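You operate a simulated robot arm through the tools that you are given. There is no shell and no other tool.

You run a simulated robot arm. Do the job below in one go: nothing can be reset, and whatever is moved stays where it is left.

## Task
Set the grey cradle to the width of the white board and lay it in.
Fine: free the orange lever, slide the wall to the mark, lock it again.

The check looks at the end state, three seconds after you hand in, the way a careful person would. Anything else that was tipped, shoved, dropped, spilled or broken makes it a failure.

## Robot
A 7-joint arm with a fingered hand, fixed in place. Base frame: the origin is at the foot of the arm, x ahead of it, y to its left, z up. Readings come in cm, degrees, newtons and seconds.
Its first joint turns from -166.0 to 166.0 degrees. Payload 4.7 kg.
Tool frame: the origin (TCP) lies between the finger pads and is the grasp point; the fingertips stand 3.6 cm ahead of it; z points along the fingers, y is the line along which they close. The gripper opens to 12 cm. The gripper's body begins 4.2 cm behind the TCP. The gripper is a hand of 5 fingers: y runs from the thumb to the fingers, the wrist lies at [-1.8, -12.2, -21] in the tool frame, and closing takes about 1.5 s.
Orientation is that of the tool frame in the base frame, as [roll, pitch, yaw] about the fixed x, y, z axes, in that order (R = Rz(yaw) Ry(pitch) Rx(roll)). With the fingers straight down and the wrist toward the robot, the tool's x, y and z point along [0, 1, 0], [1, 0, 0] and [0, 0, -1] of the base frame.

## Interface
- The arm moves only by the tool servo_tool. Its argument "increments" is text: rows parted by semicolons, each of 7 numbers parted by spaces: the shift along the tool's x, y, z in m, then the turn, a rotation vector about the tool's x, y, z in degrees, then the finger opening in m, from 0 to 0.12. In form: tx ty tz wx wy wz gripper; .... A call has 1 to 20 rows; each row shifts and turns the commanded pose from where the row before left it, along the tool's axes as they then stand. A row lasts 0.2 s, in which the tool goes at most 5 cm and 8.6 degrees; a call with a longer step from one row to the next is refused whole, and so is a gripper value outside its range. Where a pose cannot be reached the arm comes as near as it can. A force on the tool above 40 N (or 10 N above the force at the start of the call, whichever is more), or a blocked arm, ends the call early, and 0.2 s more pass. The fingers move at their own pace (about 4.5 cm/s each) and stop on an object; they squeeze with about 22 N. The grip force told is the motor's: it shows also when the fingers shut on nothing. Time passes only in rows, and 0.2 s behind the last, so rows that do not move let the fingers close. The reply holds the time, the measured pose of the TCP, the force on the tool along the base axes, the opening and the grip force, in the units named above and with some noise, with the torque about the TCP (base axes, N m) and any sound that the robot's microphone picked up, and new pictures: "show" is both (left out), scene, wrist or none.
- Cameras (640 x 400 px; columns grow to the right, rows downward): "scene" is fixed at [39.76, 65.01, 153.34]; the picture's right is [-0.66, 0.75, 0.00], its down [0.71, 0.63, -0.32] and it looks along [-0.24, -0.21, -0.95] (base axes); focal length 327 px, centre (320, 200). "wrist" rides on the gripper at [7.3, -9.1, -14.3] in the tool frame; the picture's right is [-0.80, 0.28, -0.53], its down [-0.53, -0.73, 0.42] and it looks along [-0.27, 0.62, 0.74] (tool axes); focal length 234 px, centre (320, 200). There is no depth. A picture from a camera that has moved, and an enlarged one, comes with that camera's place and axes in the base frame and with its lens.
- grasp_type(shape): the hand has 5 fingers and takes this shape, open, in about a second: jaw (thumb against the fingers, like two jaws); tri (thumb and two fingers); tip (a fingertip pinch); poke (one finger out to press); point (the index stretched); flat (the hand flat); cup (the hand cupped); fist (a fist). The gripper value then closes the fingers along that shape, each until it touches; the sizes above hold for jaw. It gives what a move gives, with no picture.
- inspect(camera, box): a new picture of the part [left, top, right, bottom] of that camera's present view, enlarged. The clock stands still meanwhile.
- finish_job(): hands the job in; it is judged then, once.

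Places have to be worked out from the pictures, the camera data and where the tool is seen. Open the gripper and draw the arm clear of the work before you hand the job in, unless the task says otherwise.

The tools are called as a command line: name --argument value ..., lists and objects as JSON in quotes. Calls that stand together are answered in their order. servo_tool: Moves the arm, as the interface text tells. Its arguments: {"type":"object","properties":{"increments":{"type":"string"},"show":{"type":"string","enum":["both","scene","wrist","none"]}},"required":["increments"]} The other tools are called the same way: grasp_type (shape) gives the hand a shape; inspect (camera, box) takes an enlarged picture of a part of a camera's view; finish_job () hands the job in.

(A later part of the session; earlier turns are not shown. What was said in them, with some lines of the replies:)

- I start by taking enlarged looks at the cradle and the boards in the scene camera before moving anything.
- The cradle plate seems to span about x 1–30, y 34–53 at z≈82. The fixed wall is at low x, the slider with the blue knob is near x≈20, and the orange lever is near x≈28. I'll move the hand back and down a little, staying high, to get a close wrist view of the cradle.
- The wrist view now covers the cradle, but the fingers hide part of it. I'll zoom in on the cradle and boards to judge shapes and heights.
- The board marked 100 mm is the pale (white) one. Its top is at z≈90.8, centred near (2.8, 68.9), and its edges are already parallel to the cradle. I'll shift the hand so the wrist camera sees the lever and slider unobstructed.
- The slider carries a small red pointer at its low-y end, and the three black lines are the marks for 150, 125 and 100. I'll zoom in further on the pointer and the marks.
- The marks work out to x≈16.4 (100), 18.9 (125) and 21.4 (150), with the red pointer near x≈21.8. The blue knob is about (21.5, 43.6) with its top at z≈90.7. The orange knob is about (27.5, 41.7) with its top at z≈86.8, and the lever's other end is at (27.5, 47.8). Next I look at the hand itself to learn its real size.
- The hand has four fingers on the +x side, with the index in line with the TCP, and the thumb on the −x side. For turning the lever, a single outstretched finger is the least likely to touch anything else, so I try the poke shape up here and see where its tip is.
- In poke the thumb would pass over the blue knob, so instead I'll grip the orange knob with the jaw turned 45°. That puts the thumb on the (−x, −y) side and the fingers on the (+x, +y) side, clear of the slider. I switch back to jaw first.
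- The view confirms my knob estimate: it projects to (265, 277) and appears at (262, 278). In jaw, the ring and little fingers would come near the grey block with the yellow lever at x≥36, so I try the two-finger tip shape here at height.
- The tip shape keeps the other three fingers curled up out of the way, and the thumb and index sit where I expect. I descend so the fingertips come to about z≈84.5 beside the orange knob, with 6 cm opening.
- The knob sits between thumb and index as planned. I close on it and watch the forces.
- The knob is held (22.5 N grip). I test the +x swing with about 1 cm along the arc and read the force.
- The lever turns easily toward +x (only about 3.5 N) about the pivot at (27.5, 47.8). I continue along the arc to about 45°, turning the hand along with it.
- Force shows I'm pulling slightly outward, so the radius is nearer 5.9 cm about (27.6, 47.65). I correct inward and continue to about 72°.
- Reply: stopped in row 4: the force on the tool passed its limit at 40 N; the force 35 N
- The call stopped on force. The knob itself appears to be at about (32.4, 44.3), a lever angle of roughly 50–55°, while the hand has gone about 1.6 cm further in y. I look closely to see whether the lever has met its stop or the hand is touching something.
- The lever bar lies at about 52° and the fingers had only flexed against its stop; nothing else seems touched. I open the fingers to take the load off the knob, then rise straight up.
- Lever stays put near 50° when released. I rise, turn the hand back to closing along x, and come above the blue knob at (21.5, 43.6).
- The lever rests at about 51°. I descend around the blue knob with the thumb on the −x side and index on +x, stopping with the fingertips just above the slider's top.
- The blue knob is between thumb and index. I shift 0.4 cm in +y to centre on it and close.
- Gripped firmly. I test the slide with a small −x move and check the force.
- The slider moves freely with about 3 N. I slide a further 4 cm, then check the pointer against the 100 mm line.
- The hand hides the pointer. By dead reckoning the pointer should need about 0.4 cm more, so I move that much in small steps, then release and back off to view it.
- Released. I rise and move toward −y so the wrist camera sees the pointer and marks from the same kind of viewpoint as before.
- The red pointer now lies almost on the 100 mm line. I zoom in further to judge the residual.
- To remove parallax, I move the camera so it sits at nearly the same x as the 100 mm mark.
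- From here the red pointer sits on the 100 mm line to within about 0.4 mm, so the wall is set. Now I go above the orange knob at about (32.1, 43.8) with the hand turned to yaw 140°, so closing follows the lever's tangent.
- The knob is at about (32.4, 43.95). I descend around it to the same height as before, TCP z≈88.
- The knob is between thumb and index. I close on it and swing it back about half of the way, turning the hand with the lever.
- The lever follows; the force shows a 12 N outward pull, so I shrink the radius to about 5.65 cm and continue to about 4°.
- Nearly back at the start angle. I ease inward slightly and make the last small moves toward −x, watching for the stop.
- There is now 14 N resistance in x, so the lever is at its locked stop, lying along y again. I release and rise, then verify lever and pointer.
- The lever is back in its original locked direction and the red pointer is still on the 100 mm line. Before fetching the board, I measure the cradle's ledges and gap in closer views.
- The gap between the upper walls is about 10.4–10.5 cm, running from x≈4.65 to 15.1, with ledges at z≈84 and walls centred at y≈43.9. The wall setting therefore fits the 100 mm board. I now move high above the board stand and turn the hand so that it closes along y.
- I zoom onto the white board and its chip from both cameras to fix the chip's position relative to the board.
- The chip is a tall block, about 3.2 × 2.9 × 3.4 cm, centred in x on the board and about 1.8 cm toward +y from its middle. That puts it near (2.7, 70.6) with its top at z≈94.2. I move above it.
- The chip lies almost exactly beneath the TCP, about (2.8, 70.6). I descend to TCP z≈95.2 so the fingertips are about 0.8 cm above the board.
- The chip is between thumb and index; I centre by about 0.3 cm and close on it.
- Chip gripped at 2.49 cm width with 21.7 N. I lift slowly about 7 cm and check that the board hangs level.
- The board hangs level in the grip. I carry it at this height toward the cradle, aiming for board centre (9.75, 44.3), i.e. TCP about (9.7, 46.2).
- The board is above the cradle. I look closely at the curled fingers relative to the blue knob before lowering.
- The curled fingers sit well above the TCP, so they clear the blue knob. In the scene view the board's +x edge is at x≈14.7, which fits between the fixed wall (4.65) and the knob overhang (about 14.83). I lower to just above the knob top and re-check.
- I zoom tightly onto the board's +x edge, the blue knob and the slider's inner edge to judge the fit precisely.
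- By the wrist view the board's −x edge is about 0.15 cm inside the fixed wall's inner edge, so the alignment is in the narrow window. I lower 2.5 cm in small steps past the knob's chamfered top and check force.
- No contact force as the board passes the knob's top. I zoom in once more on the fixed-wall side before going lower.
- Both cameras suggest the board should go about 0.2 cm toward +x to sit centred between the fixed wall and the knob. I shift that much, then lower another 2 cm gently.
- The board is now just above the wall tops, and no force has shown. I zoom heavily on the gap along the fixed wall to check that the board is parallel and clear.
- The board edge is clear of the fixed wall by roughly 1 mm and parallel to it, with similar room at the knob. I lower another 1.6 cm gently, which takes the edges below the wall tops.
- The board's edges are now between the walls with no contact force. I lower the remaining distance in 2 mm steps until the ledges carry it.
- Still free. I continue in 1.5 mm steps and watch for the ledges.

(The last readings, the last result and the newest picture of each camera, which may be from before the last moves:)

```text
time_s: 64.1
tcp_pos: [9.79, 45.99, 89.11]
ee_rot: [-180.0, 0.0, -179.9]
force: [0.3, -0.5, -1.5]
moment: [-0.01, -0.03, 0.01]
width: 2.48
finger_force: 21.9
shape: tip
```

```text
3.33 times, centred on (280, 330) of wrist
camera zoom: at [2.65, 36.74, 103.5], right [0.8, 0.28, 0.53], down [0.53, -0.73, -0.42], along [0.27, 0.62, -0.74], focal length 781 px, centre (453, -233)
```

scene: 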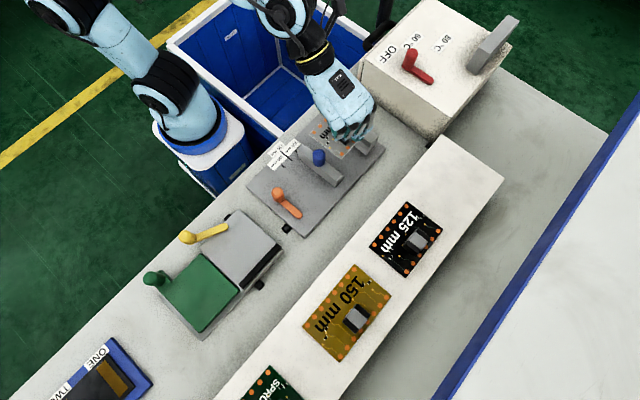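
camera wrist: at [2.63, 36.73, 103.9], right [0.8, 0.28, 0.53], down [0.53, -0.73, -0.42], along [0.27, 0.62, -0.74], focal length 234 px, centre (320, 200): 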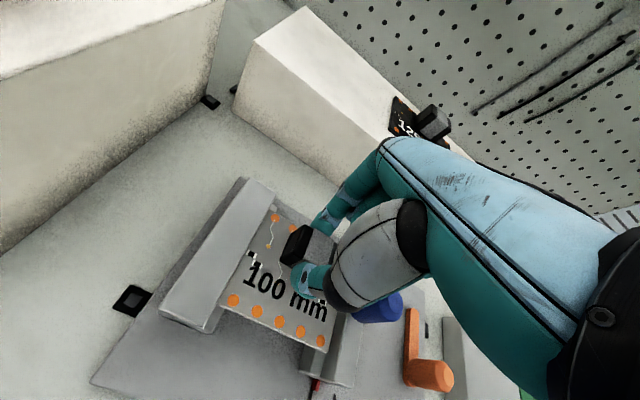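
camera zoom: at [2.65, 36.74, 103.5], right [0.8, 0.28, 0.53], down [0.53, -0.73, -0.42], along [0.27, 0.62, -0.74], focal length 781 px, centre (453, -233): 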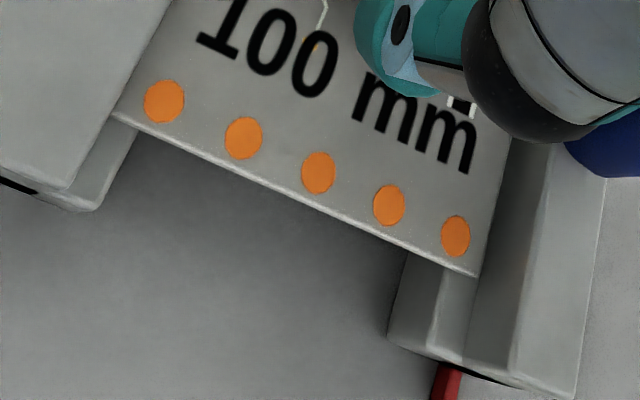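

No contact yet; the board looks within a few millimetres of the ledges. I go on in small steps.

servo_tool --increments "0 0 0.0015 0 0 0 0.01; 0 0 0.0015 0 0 0 0.01; 0 0 0 0 0 0 0.01" --show "none"

inspect --camera "wrist" --box '[200, 270, 360, 390]'

```text
time_s: 64.9
tcp_pos: [9.96, 45.97, 88.81]
ee_rot: [179.9, 0.0, -180.0]
force: [-0.9, -0.8, 6.8]
moment: [-0.03, 0.0, 0.0]
width: 2.52
finger_force: 21.8
shape: tip
```

```text
3.33 times, centred on (280, 330) of wrist
camera zoom: at [2.69, 36.72, 103.3], right [0.8, 0.28, 0.53], down [0.53, -0.73, -0.43], along [0.26, 0.62, -0.74], focal length 781 px, centre (453, -233)
```

zoom: 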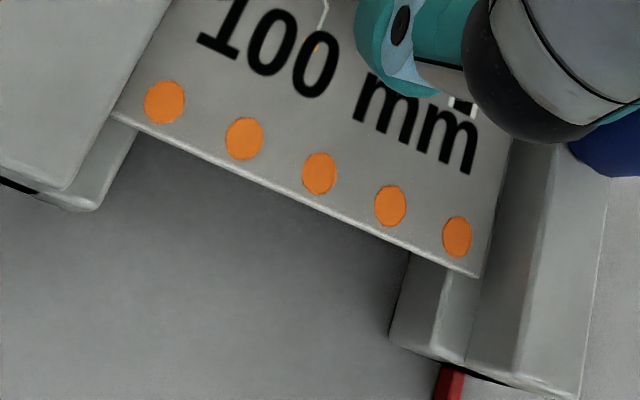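

Fz rose to about 7 N with no moment, so the board rests evenly on both ledges. I ease off slightly, open the fingers and lift straight up.

servo_tool --increments "0 0 -0.0008 0 0 0 0.01; 0 0 0 0 0 0 0.025; 0 0 0 0 0 0 0.035; 0 0 0 0 0 0 0.045; 0 0 0 0 0 0 0.055; 0 0 0 0 0 0 0.06; 0 0 0 0 0 0 0.06" --show "wrist"

inspect --camera "wrist" --box '[200, 190, 360, 390]'

```text
time_s: 66.5
tcp_pos: [9.99, 45.96, 88.94]
ee_rot: [180.0, 0.1, -179.9]
force: [0.0, -0.1, -0.2]
moment: [0.01, -0.01, 0.02]
width: 5.96
finger_force: 0.0
shape: tip
camera wrist: at [2.69, 36.69, 103.27], right [0.8, 0.28, 0.53], down [0.53, -0.73, -0.42], along [0.27, 0.62, -0.74], focal length 234 px, centre (320, 200)
```

wrist: 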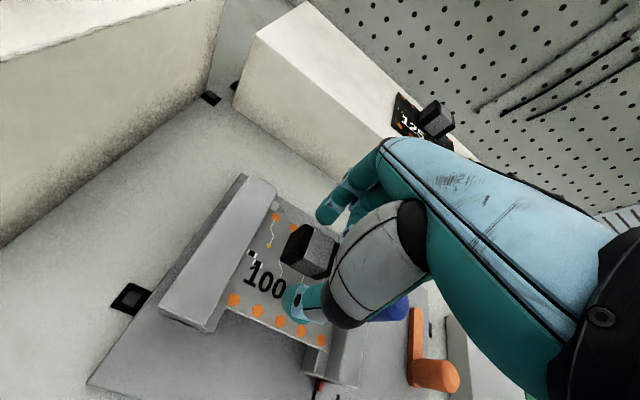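

```text
2.00 times, centred on (280, 290) of wrist
camera zoom: at [2.69, 36.69, 103.27], right [0.8, 0.28, 0.53], down [0.53, -0.73, -0.42], along [0.27, 0.62, -0.74], focal length 468 px, centre (400, 20)
```

zoom: 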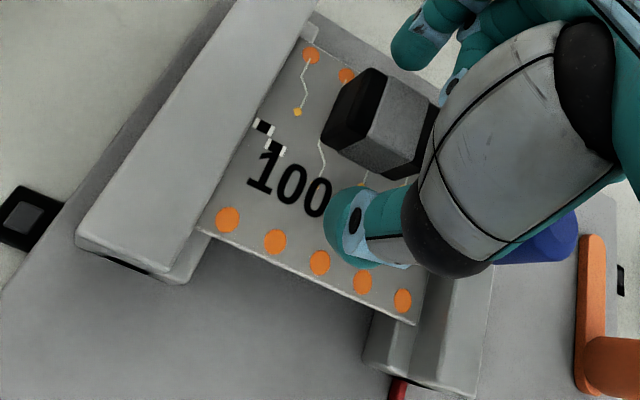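

The fingers are free of the chip and the board stayed in place. I lift straight up 14 cm and then back away toward the robot side for a clear look.

servo_tool --increments "0 0 -0.01 0 0 0 0.06; 0 0 -0.02 0 0 0 0.06; 0 0 -0.03 0 0 0 0.06; 0 0 -0.04 0 0 0 0.06; 0 0 -0.04 0 0 0 0.06; 0 -0.04 -0.01 0 0 0 0.06; 0 -0.04 -0.01 0 0 0 0.06; 0 -0.04 0 0 0 0 0.06; 0 -0.02 0 0 0 0 0.06; 0 0 0 0 0 0 0.06" --show "both"

inspect --camera "scene" --box '[250, 90, 400, 240]'

inspect --camera "scene" --box '[295, 100, 375, 180]'

inspect --camera "wrist" --box '[160, 140, 400, 340]'

```text
time_s: 68.7
tcp_pos: [9.94, 32.16, 104.99]
ee_rot: [-180.0, -0.1, -179.8]
force: [-0.4, 0.0, 0.2]
moment: [0.01, 0.03, 0.03]
width: 5.98
finger_force: 0.0
shape: tip
camera wrist: at [2.74, 22.98, 119.35], right [0.8, 0.28, 0.53], down [0.53, -0.73, -0.42], along [0.27, 0.62, -0.74], focal length 234 px, centre (320, 200)
```

scene: 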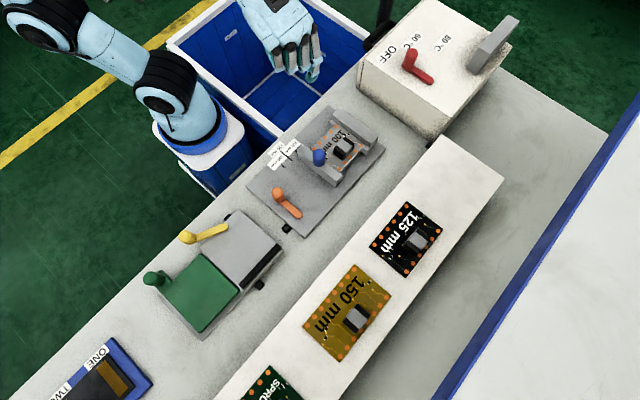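
wrist: 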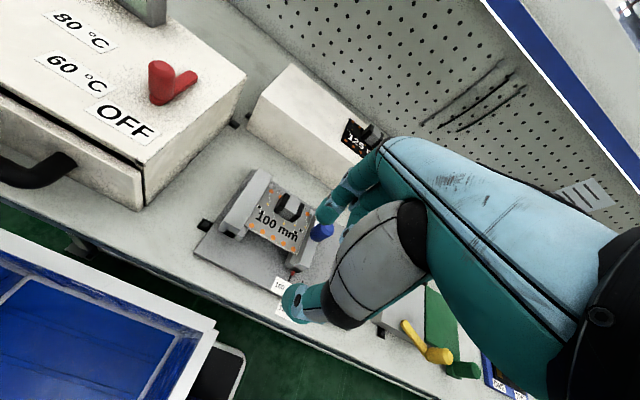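

```text
2.67 times, centred on (325, 165) of scene
camera zoom: at [39.76, 65.01, 153.34], right [-0.66, 0.75, 0.0], down [0.71, 0.63, -0.32], along [-0.24, -0.21, -0.95], focal length 871 px, centre (307, 293)
```

zoom: 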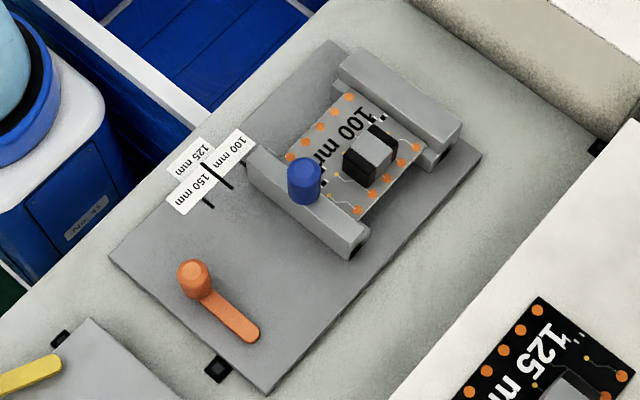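

```text
5.00 times, centred on (335, 140) of scene
camera zoom: at [39.76, 65.01, 153.34], right [-0.66, 0.75, 0.0], down [0.71, 0.63, -0.32], along [-0.24, -0.21, -0.95], focal length 1633 px, centre (245, 500)
```

zoom: 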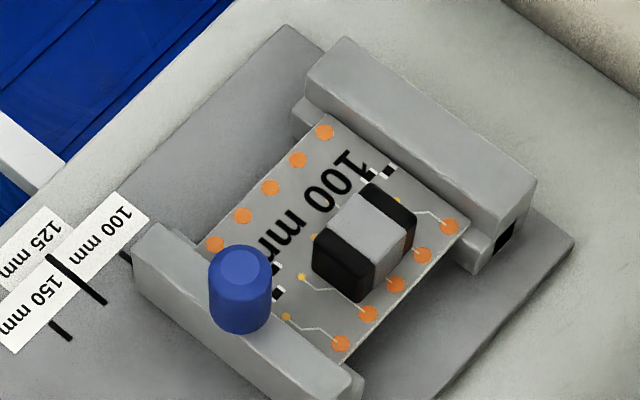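

```text
2.00 times, centred on (280, 240) of wrist
camera zoom: at [2.74, 22.98, 119.35], right [0.8, 0.28, 0.53], down [0.53, -0.73, -0.42], along [0.27, 0.62, -0.74], focal length 468 px, centre (400, 120)
```

zoom: 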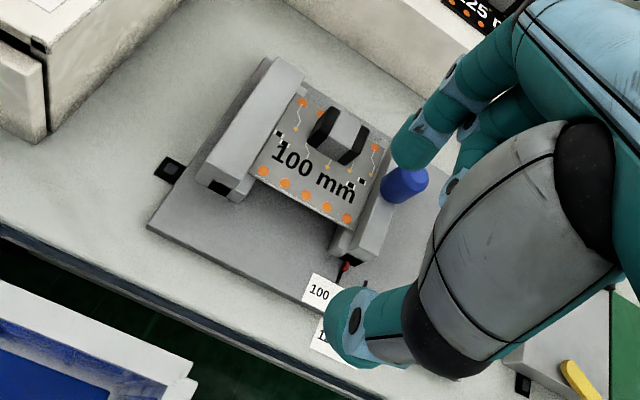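

The board lies flat on both ledges between the walls, and the lever is in its locked position. I move the hand aside and re-check the pointer and lever from the parallax-free viewpoint.

servo_tool --increments "-0.0395 -0.008 0 0 0 0 0.06; -0.0395 -0.008 0 0 0 0 0.06; -0.0395 -0.008 0 0 0 0 0.06; -0.0395 -0.008 0 0 0 0 0.06; 0 0 0 0 0 8.2 0.06; 0 0 0 0 0 8.2 0.06; 0 0 0 0 0 8.2 0.06; 0 0 0 0 0 8.2 0.06; 0 0 0 0 0 8.2 0.06; 0 0 0 0 0 8.2 0.06; 0 0 0 0 0 8.2 0.06; 0 0 0 0 0 8.2 0.06; 0 0 0 0 0 8.2 0.06; 0 0 0 0 0 8.2 0.06; 0 0 0 0 0 8 0.06; 0 0 0 0 0 0 0.06" --show "both"

inspect --camera "wrist" --box '[120, 290, 220, 370]'

inspect --camera "wrist" --box '[0, 140, 240, 400]'

inspect --camera "scene" --box '[250, 90, 400, 240]'

```text
time_s: 72.1
tcp_pos: [25.71, 28.67, 104.99]
ee_rot: [180.0, 0.1, 90.0]
force: [0.7, -0.2, 0.0]
moment: [-0.01, 0.03, -0.02]
width: 5.96
finger_force: 0.0
shape: tip
camera wrist: at [16.57, 35.9, 119.26], right [0.28, -0.8, 0.53], down [-0.73, -0.53, -0.42], along [0.62, -0.27, -0.74], focal length 234 px, centre (320, 200)
```

scene: 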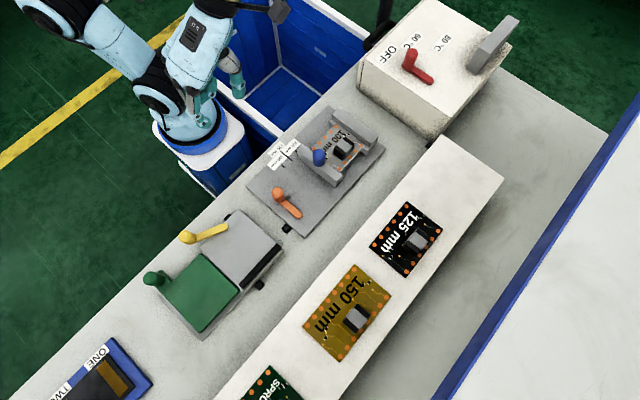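
wrist: 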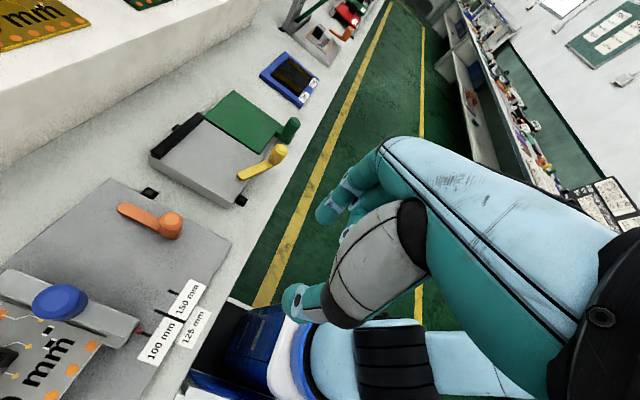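

```text
5.00 times, centred on (170, 330) of wrist
camera zoom: at [16.57, 35.9, 119.26], right [0.28, -0.8, 0.53], down [-0.73, -0.53, -0.42], along [0.62, -0.27, -0.74], focal length 1171 px, centre (1070, -450)
```

zoom: 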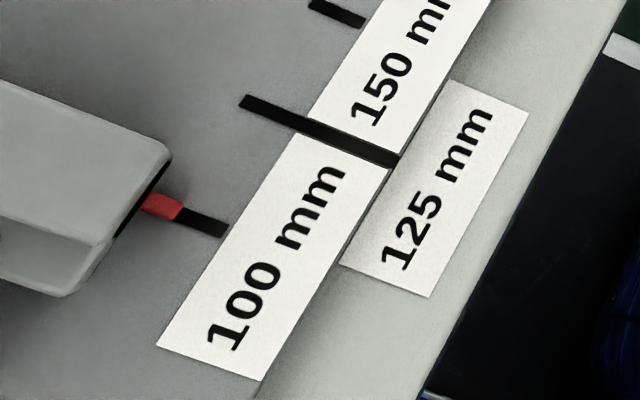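

```text
1.54 times, centred on (120, 270) of wrist
camera zoom: at [16.57, 35.9, 119.26], right [0.28, -0.8, 0.53], down [-0.73, -0.53, -0.42], along [0.62, -0.27, -0.74], focal length 360 px, centre (628, 92)
```

zoom: 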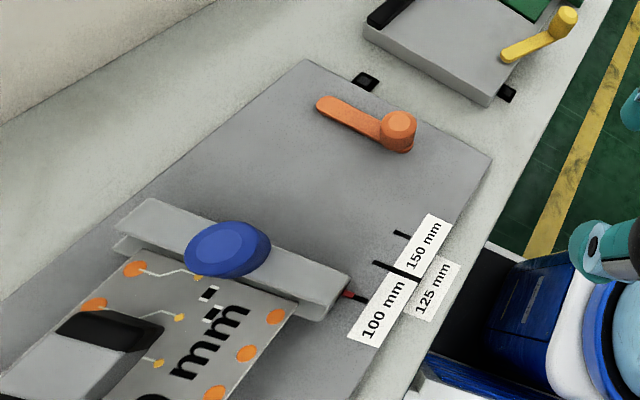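

```text
2.67 times, centred on (325, 165) of scene
camera zoom: at [39.76, 65.01, 153.34], right [-0.66, 0.75, 0.0], down [0.71, 0.63, -0.32], along [-0.24, -0.21, -0.95], focal length 871 px, centre (307, 293)
```

zoom: 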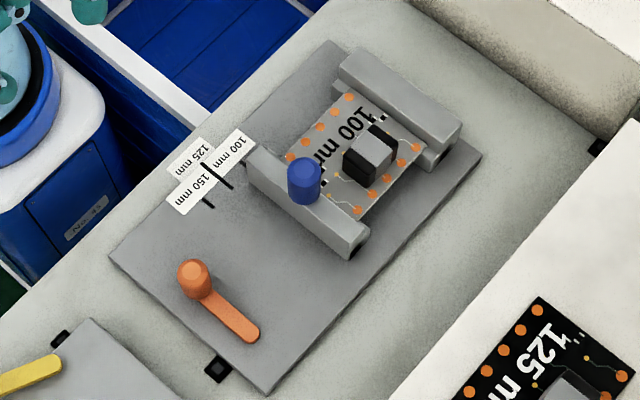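

The red pointer is exactly on the 100 mm line, the lever is back in its original locked position, and the board lies in the cradle. I open the hand fully, rise clear of the work, and then hand in.

servo_tool --increments "0 0.02 -0.035 0 0 0 0.12; 0 0.02 -0.035 0 0 0 0.12; 0 0.02 -0.035 0 0 0 0.12; 0 0 0 0 0 0 0.12; 0 0 0 0 0 0 0.12; 0 0 0 0 0 0 0.12; 0 0 0 0 0 0 0.12" --show "scene"

inspect --camera "scene" --box '[250, 90, 400, 240]'

```text
time_s: 73.7
tcp_pos: [31.77, 28.58, 115.44]
ee_rot: [180.0, 0.0, 90.1]
force: [-0.1, 0.2, -0.1]
moment: [-0.03, 0.0, -0.03]
width: 11.95
finger_force: 0.0
shape: tip
```

scene: 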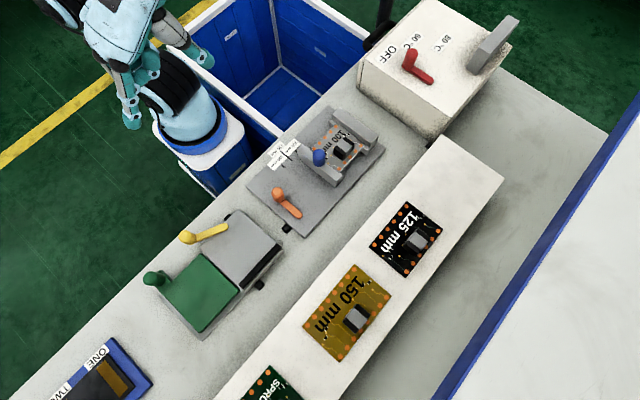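

```text
2.67 times, centred on (325, 165) of scene
camera zoom: at [39.76, 65.01, 153.34], right [-0.66, 0.75, 0.0], down [0.71, 0.63, -0.32], along [-0.24, -0.21, -0.95], focal length 871 px, centre (307, 293)
```

zoom: 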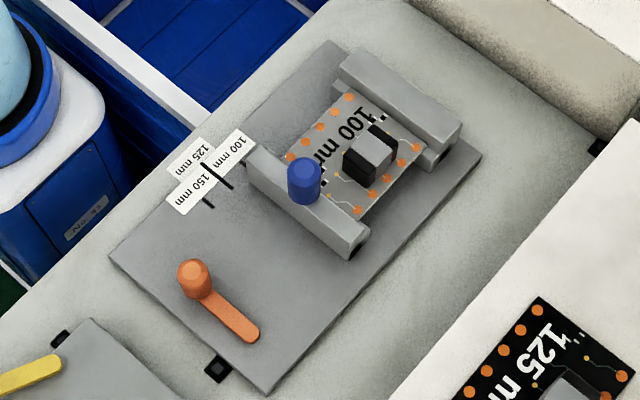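

The hand is open and clear. The cradle is set at 100 mm and locked, the white board lies flat in it, and nothing else has moved, so I hand in.

finish_job

```text
The job is handed in.
```

The grey cradle is set to 100 mm and locked, and the white 100 mm board is lying flat in it; I've handed the job in.

- **Lever:** I swung the orange lever out about 50° to its stop to free the wall, then swung it back to its original locked position. I didn't try to force the wall afterwards to prove the lock holds.
- **Wall:** The red pointer sits on the 100 mm line to within about half a millimetre. I checked it again after the board was in.
- **Board:** I took the pale grey board marked "100 mm" as the white one. It rests on both ledges between the walls, with a few millimetres of play.
- **Everything else:** No other board or device appears to have moved in the final pictures. The hand is open and clear of the work.
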